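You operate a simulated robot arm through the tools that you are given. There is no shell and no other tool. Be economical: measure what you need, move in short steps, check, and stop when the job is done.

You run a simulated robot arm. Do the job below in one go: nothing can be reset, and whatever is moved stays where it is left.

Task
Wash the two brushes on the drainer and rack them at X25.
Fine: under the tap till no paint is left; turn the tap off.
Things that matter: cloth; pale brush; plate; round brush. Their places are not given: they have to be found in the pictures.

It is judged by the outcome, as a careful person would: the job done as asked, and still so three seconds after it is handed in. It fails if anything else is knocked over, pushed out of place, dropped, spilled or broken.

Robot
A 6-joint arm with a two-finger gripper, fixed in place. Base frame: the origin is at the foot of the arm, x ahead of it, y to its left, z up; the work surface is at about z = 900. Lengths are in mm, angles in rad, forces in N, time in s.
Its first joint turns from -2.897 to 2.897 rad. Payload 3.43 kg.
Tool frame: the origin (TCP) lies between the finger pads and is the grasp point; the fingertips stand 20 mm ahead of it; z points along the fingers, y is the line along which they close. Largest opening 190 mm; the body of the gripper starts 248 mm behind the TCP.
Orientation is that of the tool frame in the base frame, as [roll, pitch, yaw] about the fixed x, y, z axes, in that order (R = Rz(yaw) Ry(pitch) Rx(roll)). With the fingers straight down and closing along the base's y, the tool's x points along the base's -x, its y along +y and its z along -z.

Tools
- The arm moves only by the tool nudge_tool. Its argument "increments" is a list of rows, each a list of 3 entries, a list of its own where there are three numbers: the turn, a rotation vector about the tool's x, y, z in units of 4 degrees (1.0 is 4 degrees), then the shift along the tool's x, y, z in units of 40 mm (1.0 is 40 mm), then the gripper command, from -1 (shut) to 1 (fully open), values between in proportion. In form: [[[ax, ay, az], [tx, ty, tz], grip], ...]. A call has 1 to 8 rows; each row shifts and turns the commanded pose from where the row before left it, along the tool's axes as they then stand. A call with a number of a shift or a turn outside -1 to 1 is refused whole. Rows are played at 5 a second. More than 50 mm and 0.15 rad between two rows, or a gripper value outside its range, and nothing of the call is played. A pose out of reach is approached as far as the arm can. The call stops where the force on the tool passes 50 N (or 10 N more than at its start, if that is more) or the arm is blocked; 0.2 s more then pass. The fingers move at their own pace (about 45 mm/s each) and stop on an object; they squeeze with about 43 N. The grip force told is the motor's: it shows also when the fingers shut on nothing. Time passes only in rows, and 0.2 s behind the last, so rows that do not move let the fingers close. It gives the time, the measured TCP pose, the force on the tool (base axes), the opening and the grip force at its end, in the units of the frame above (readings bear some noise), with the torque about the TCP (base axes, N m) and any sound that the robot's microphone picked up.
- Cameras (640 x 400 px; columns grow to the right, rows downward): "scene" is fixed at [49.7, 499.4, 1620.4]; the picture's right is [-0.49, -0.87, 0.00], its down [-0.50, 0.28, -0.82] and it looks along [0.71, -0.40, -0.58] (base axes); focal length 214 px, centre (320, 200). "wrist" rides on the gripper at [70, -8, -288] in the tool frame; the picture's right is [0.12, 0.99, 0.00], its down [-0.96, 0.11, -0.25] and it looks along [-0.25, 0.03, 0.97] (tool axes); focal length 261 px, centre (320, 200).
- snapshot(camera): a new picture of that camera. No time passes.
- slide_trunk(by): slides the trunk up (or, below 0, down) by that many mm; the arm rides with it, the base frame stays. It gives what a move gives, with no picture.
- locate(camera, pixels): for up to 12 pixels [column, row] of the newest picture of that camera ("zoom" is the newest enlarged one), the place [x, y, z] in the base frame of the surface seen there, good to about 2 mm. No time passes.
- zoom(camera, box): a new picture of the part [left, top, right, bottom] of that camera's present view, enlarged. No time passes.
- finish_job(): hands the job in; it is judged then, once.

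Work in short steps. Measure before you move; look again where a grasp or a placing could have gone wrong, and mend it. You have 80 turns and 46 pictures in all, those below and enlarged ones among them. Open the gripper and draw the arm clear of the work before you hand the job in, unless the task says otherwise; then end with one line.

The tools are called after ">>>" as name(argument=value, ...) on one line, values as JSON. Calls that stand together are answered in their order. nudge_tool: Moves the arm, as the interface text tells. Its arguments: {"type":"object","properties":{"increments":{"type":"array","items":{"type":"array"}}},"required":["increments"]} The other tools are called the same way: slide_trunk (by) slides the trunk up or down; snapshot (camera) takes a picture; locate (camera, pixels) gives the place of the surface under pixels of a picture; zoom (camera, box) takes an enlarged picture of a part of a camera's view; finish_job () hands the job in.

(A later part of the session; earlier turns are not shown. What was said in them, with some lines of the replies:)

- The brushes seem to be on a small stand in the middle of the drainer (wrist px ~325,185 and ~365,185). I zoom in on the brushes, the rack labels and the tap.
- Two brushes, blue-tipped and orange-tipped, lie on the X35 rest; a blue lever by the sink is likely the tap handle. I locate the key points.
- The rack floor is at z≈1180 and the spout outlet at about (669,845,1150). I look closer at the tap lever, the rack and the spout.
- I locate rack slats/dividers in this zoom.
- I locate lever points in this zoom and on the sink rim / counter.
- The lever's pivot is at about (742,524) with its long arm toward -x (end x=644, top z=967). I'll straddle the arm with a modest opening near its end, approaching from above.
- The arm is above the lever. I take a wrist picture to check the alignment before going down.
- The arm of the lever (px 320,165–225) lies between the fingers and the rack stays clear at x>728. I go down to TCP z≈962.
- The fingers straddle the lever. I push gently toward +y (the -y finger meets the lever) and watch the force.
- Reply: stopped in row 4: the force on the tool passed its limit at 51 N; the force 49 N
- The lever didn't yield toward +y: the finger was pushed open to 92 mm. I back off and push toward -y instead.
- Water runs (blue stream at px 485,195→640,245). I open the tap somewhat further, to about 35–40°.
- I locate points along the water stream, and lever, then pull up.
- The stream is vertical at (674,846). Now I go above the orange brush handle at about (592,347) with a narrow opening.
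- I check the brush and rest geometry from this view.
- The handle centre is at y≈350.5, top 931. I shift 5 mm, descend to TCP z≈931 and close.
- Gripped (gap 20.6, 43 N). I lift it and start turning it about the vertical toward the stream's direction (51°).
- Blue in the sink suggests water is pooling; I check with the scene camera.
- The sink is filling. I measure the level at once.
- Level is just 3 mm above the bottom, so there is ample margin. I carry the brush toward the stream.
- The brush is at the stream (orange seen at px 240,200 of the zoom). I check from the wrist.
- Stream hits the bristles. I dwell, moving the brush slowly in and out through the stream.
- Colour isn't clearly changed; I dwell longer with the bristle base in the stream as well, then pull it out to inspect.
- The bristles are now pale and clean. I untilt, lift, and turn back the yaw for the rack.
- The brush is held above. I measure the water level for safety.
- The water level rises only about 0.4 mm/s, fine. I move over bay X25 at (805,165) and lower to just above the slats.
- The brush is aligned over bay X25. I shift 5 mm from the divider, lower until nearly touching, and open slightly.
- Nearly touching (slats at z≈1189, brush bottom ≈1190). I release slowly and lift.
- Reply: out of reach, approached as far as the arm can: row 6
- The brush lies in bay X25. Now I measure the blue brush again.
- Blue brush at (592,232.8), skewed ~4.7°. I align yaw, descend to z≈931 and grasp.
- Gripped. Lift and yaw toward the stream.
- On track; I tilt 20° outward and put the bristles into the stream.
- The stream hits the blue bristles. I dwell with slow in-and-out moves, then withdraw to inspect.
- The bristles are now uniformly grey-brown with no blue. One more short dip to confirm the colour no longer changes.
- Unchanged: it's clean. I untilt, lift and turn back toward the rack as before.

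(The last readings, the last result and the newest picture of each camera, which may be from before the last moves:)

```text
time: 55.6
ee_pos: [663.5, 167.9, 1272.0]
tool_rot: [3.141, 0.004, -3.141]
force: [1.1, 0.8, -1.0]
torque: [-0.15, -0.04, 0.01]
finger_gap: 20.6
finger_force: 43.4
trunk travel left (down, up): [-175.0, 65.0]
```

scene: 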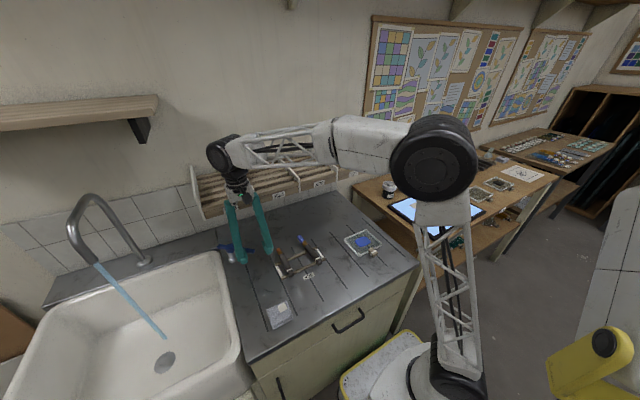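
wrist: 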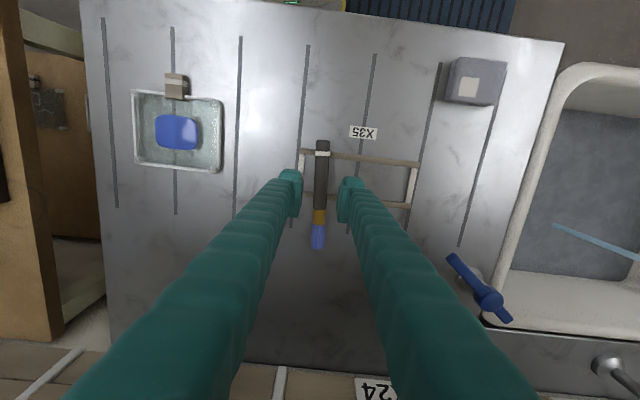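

I move over the free right part of X25 at (803,92) and down to z≈1236.

>>> nudge_tool(increments=[[[0, 0, 0], [-0.87, -0.475, 0], -1], [[0, 0, 0], [-0.87, -0.475, 0], -1], [[0, 0, 0], [-0.87, -0.475, 0], -1], [[0, 0, 0], [-0.87, -0.475, 0], -1], [[0, 0, 0], [0, 0, 0.45], -1], [[0, 0, 0], [0, 0, 0.45], -1]])

>>> snapshot(camera="wrist")

```text
time: 57.0
ee_pos: [801.9, 92.5, 1234.6]
tool_rot: [-3.14, 0.002, 3.142]
force: [0.1, -0.4, -1.1]
torque: [0.01, 0.03, 0.01]
finger_gap: 20.7
finger_force: 43.2
trunk travel left (down, up): [-175.0, 65.0]
```

```text
16 pictures are left
```

wrist: 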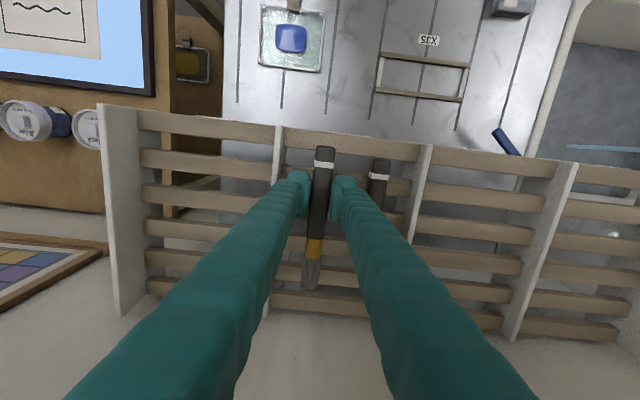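

Clear of both the divider (y≈42) and the first brush (y≈160). I lower and release.

>>> nudge_tool(increments=[[[0, 0, 0], [0, 0, 0.3], -1], [[0, 0, 0], [0, 0, 0.25], -1], [[0, 0, 0], [0, 0, 0], -1], [[0, 0, 0], [0, 0, 0], -0.65], [[0, 0, 0], [0, 0, 0], -0.62], [[0, 0, 0], [0, 0, 0], -0.62], [[0, 0, 0], [0, 0, -0.4], -0.62], [[0, 0, 0], [0, 0, -0.8], -0.62]])

>>> nudge_tool(increments=[[[0, 0, 0], [0.5, 0, -0.3], -0.62], [[0, 0, 0], [0.9, 0, 0], -0.62], [[0, 0, 0], [0.9, 0, 0], -0.62], [[0, 0, 0], [0.9, 0, 0], -0.62], [[0, 0, 0], [0.5, 0.9, 0], -0.62], [[0, 0, 0], [0, 0.9, 0], -0.3]])

>>> snapshot(camera="wrist")

>>> zoom(camera="scene", box=[180, 130, 380, 270])

```text
time: 58.8
ee_pos: [802.4, 90.5, 1260.7]
tool_rot: [-3.141, 0.003, 3.141]
force: [0.6, 0.4, -0.2]
torque: [0.02, 0.01, 0.01]
finger_gap: 36.0
finger_force: 0.1
trunk travel left (down, up): [-175.0, 65.0]
```

```text
time: 60.2
ee_pos: [653.9, 163.3, 1273.1]
tool_rot: [3.14, 0.001, 3.141]
force: [-0.7, -0.4, 0.3]
torque: [0.18, -0.13, -0.02]
finger_gap: 66.5
finger_force: 0.1
trunk travel left (down, up): [-175.0, 65.0]
```

```text
15 pictures are left
```

wrist: 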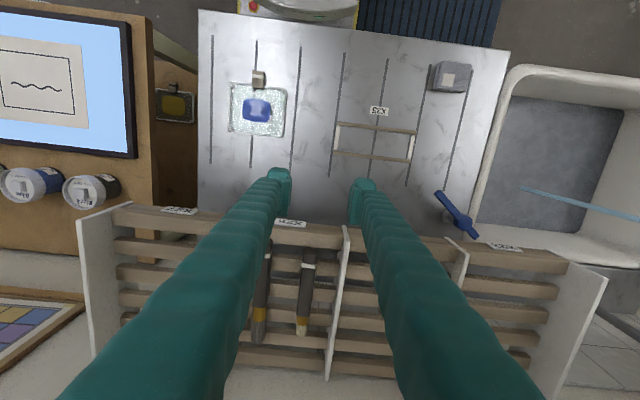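

```text
2.86 times, centred on (280, 200) of scene
```

zoom: 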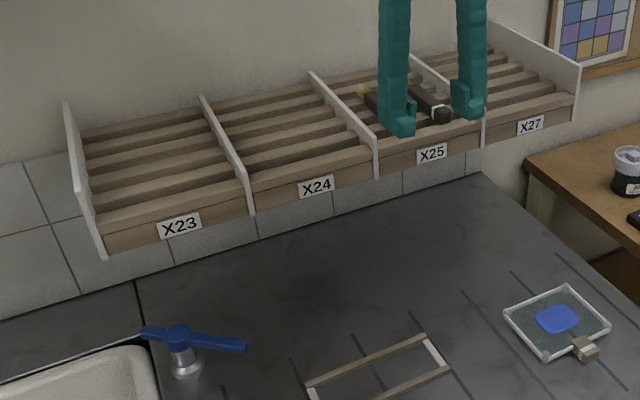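

Both brushes lie in X25. Now the lever: I locate its current direction.

>>> locate(camera="wrist", pixels=[[437, 193], [445, 203], [455, 213], [461, 219], [474, 236]])

>>> locate(camera="zoom", pixels=[[145, 330], [176, 334], [210, 342], [240, 346], [360, 95], [425, 95], [442, 115]])

```text
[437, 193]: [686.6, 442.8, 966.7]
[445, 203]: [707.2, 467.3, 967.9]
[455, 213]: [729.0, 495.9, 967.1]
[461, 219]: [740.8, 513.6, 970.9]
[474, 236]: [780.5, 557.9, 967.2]
```

```text
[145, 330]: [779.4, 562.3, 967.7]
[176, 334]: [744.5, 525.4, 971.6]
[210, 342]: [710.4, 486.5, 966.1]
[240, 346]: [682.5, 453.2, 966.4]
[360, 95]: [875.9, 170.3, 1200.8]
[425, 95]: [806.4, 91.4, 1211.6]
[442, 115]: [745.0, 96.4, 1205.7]
```

The lever points from (742,524) to about (683,450). I go over it with a 100 mm opening and descend at (680,455), keeping clear of the rack (x≥728).

>>> nudge_tool(increments=[[[0, 0, 0], [-0.08, 0.9125, 0], 0.05], [[0, 0, 0], [-0.08, 0.9125, 0], 0.05], [[0, 0, 0], [-0.08, 0.9125, 0], 0.05], [[0, 0, 0], [-0.08, 0.9125, 0], 0.05], [[0, 0, 0], [-0.08, 0.9125, 0], 0.05], [[0, 0, 0], [-0.08, 0.9125, 0], 0.05], [[0, 0, 0], [-0.08, 0.9125, 0], 0.05], [[0, 0, 0], [-0.08, 0.9125, 0], 0.05]])

>>> nudge_tool(increments=[[[0, 0, 0], [0, 0, 0.97], 0.05], [[0, 0, 0], [0, 0, 0.97], 0.05], [[0, 0, 0], [0, 0, 0.97], 0.05], [[0, 0, 0], [0, 0, 0.97], 0.05], [[0, 0, 0], [0, 0, 0.97], 0.05], [[0, 0, 0], [0, 0, 0.97], 0.05]])

>>> snapshot(camera="wrist")

```text
time: 62.0
ee_pos: [679.9, 456.2, 1271.2]
tool_rot: [-3.14, 0.001, 3.141]
force: [-0.5, 0.0, 0.7]
torque: [0.12, -0.06, 0.0]
finger_gap: 99.6
finger_force: 0.1
trunk travel left (down, up): [-175.0, 65.0]
```

```text
time: 63.4
ee_pos: [680.9, 455.7, 1038.7]
tool_rot: [-3.141, 0.004, -3.141]
force: [0.4, 0.5, 0.3]
torque: [0.01, -0.03, 0.0]
finger_gap: 99.6
finger_force: 0.1
trunk travel left (down, up): [-175.0, 65.0]
```

```text
13 pictures are left
```

wrist: 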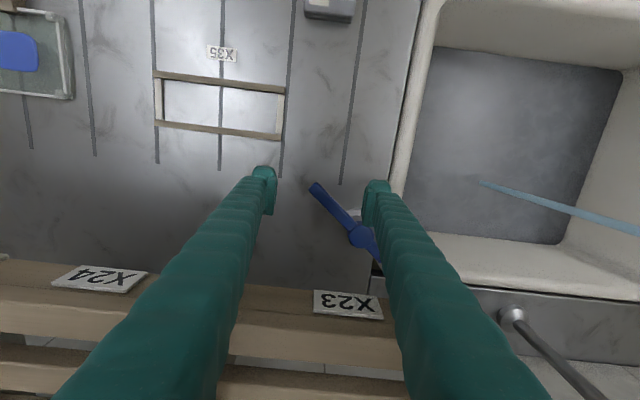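

The lever arm (px 315–375, 185–245) lies between the fingers. I descend to z≈962 and push toward +y.

>>> nudge_tool(increments=[[[0, 0, 0], [0, 0, 0.95], 0.05], [[0, 0, 0], [0, 0, 0.95], 0.05], [[0, 0, 0], [0, 0.6, 0], 0.05], [[0, 0, 0], [0.05, 0.5, 0], 0.05], [[0, 0, 0], [0.05, 0.4, 0], 0.05], [[0, 0, 0], [0.1, 0.4, 0], 0.05], [[0, 0, 0], [0.1, 0.4, 0], 0.05]])

>>> snapshot(camera="wrist")

```text
time: 65.0
ee_pos: [669.1, 548.6, 963.6]
tool_rot: [3.141, 0.002, 3.141]
force: [-0.4, 0.0, 0.2]
torque: [0.1, 0.01, 0.03]
finger_gap: 100.0
finger_force: 0.1
trunk travel left (down, up): [-175.0, 65.0]
```

```text
12 pictures are left
```

wrist: 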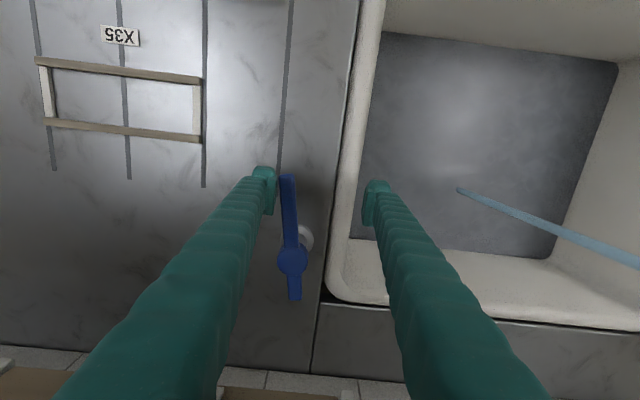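

Almost back; a little more push (about 20 mm) to the closed stop.

>>> nudge_tool(increments=[[[0, 0, 0], [0, 0.25, 0], 0.05], [[0, 0, 0], [0, 0.2, 0], 0.05], [[0, 0, 0], [0, 0.15, 0], 0.05], [[0, 0, 0], [0, 0, 0], 0.05]])

>>> zoom(camera="scene", box=[0, 180, 320, 400])

```text
time: 66.0
ee_pos: [669.5, 571.1, 962.2]
tool_rot: [-3.14, 0.002, 3.141]
force: [0.8, -18.3, -2.2]
torque: [0.22, 0.2, 0.04]
finger_gap: 109.8
finger_force: 8.5
trunk travel left (down, up): [-175.0, 65.0]
```

```text
1.82 times, centred on (160, 290) of scene
```

zoom: 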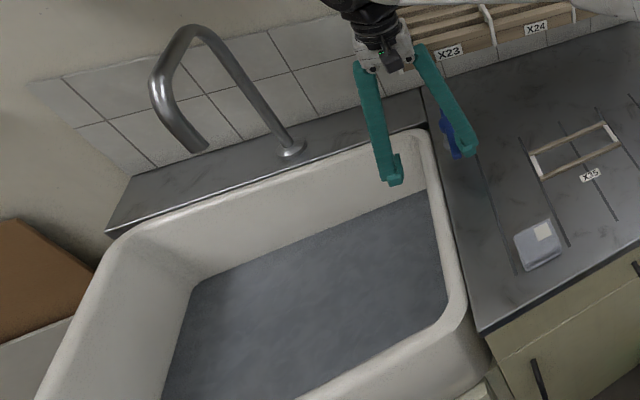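

The stream has stopped and the lever is at its stop. I back off, raise and withdraw.

>>> nudge_tool(increments=[[[0, 0, 0], [0, -0.5, 0], 0.05], [[0, 0, 0], [0, -0.2, 0], 0.05], [[0, 0, 0], [0, 0, -0.9], 0.05], [[0, 0, 0], [0, 0, -0.9], 0.05], [[0, 0, 0], [0, 0, -0.9], 0.05], [[0, 0, 0], [0.4, 0, -0.9], 0.05], [[0, 0, 0], [0.4, 0, -0.9], 0.05], [[0, 0, 0], [0.4, 0, -0.9], 0.05]])

>>> nudge_tool(increments=[[[0, 0, 0], [0.2, -0.9, -0.5], 0.3], [[0, 0, 0], [0.2, -0.9, -0.5], 0.5], [[0, 0, 0], [0.2, -0.9, -0.5], 0.8], [[0, 0, 0], [0.2, -0.9, -0.5], 1], [[0, 0, 0], [0.2, -0.9, -0.5], 1], [[0, 0, 0], [0.2, -0.9, 0], 1], [[0, 0, 0], [0, -0.9, 0], 1]])

>>> snapshot(camera="wrist")

>>> snapshot(camera="scene")

```text
time: 67.8
ee_pos: [620.6, 543.0, 1178.8]
tool_rot: [3.142, 0.001, -3.141]
force: [0.1, 0.1, 0.1]
torque: [-0.02, 0.08, -0.02]
finger_gap: 99.7
finger_force: 0.1
trunk travel left (down, up): [-175.0, 65.0]
```

```text
time: 69.4
ee_pos: [573.1, 291.6, 1279.9]
tool_rot: [-3.141, 0.003, 3.142]
force: [0.0, 1.0, 0.0]
torque: [-0.15, 0.02, 0.0]
finger_gap: 189.9
finger_force: 0.0
trunk travel left (down, up): [-175.0, 65.0]
```

```text
10 pictures are left
```

wrist: 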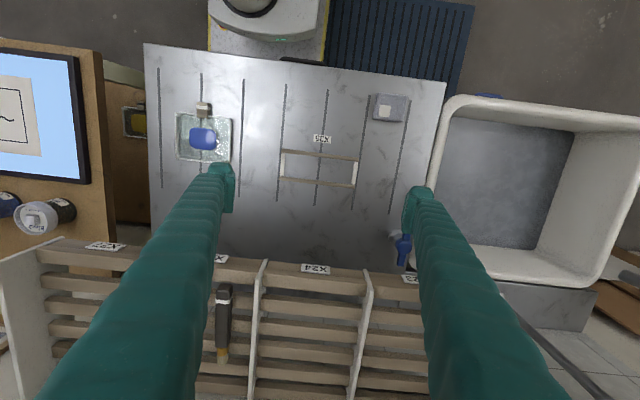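

```text
9 pictures are left
```

scene: 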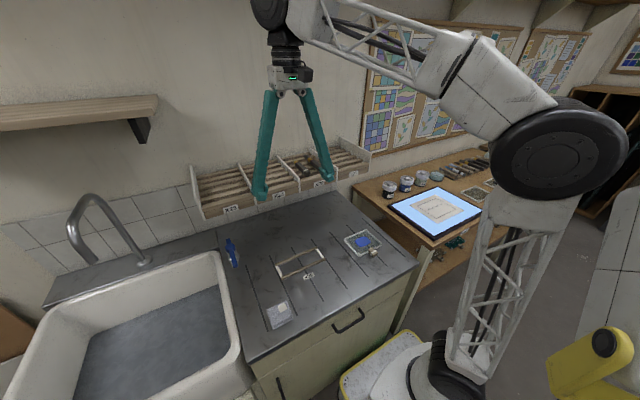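

Tap off, stream gone. One last close look at brushes and lever.

>>> zoom(camera="scene", box=[190, 140, 380, 280])

```text
2.86 times, centred on (285, 210) of scene
```

zoom: 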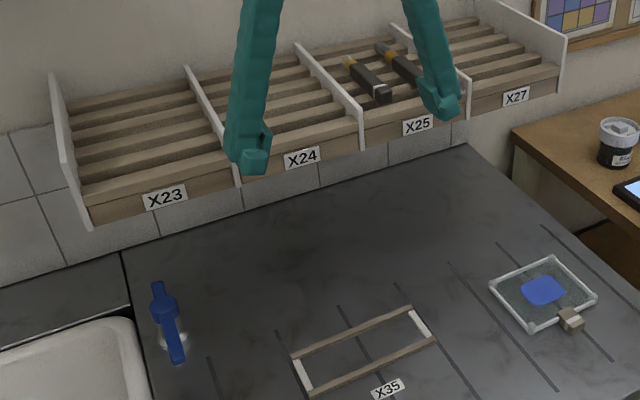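

Both brushes lie in X25, the lever is back in its off position and the arm is clear, so I hand in.

>>> finish_job()

```text
The job is handed in.
```

Both brushes were washed under the tap until no paint showed and racked at X25; the tap is off and nothing else was moved.
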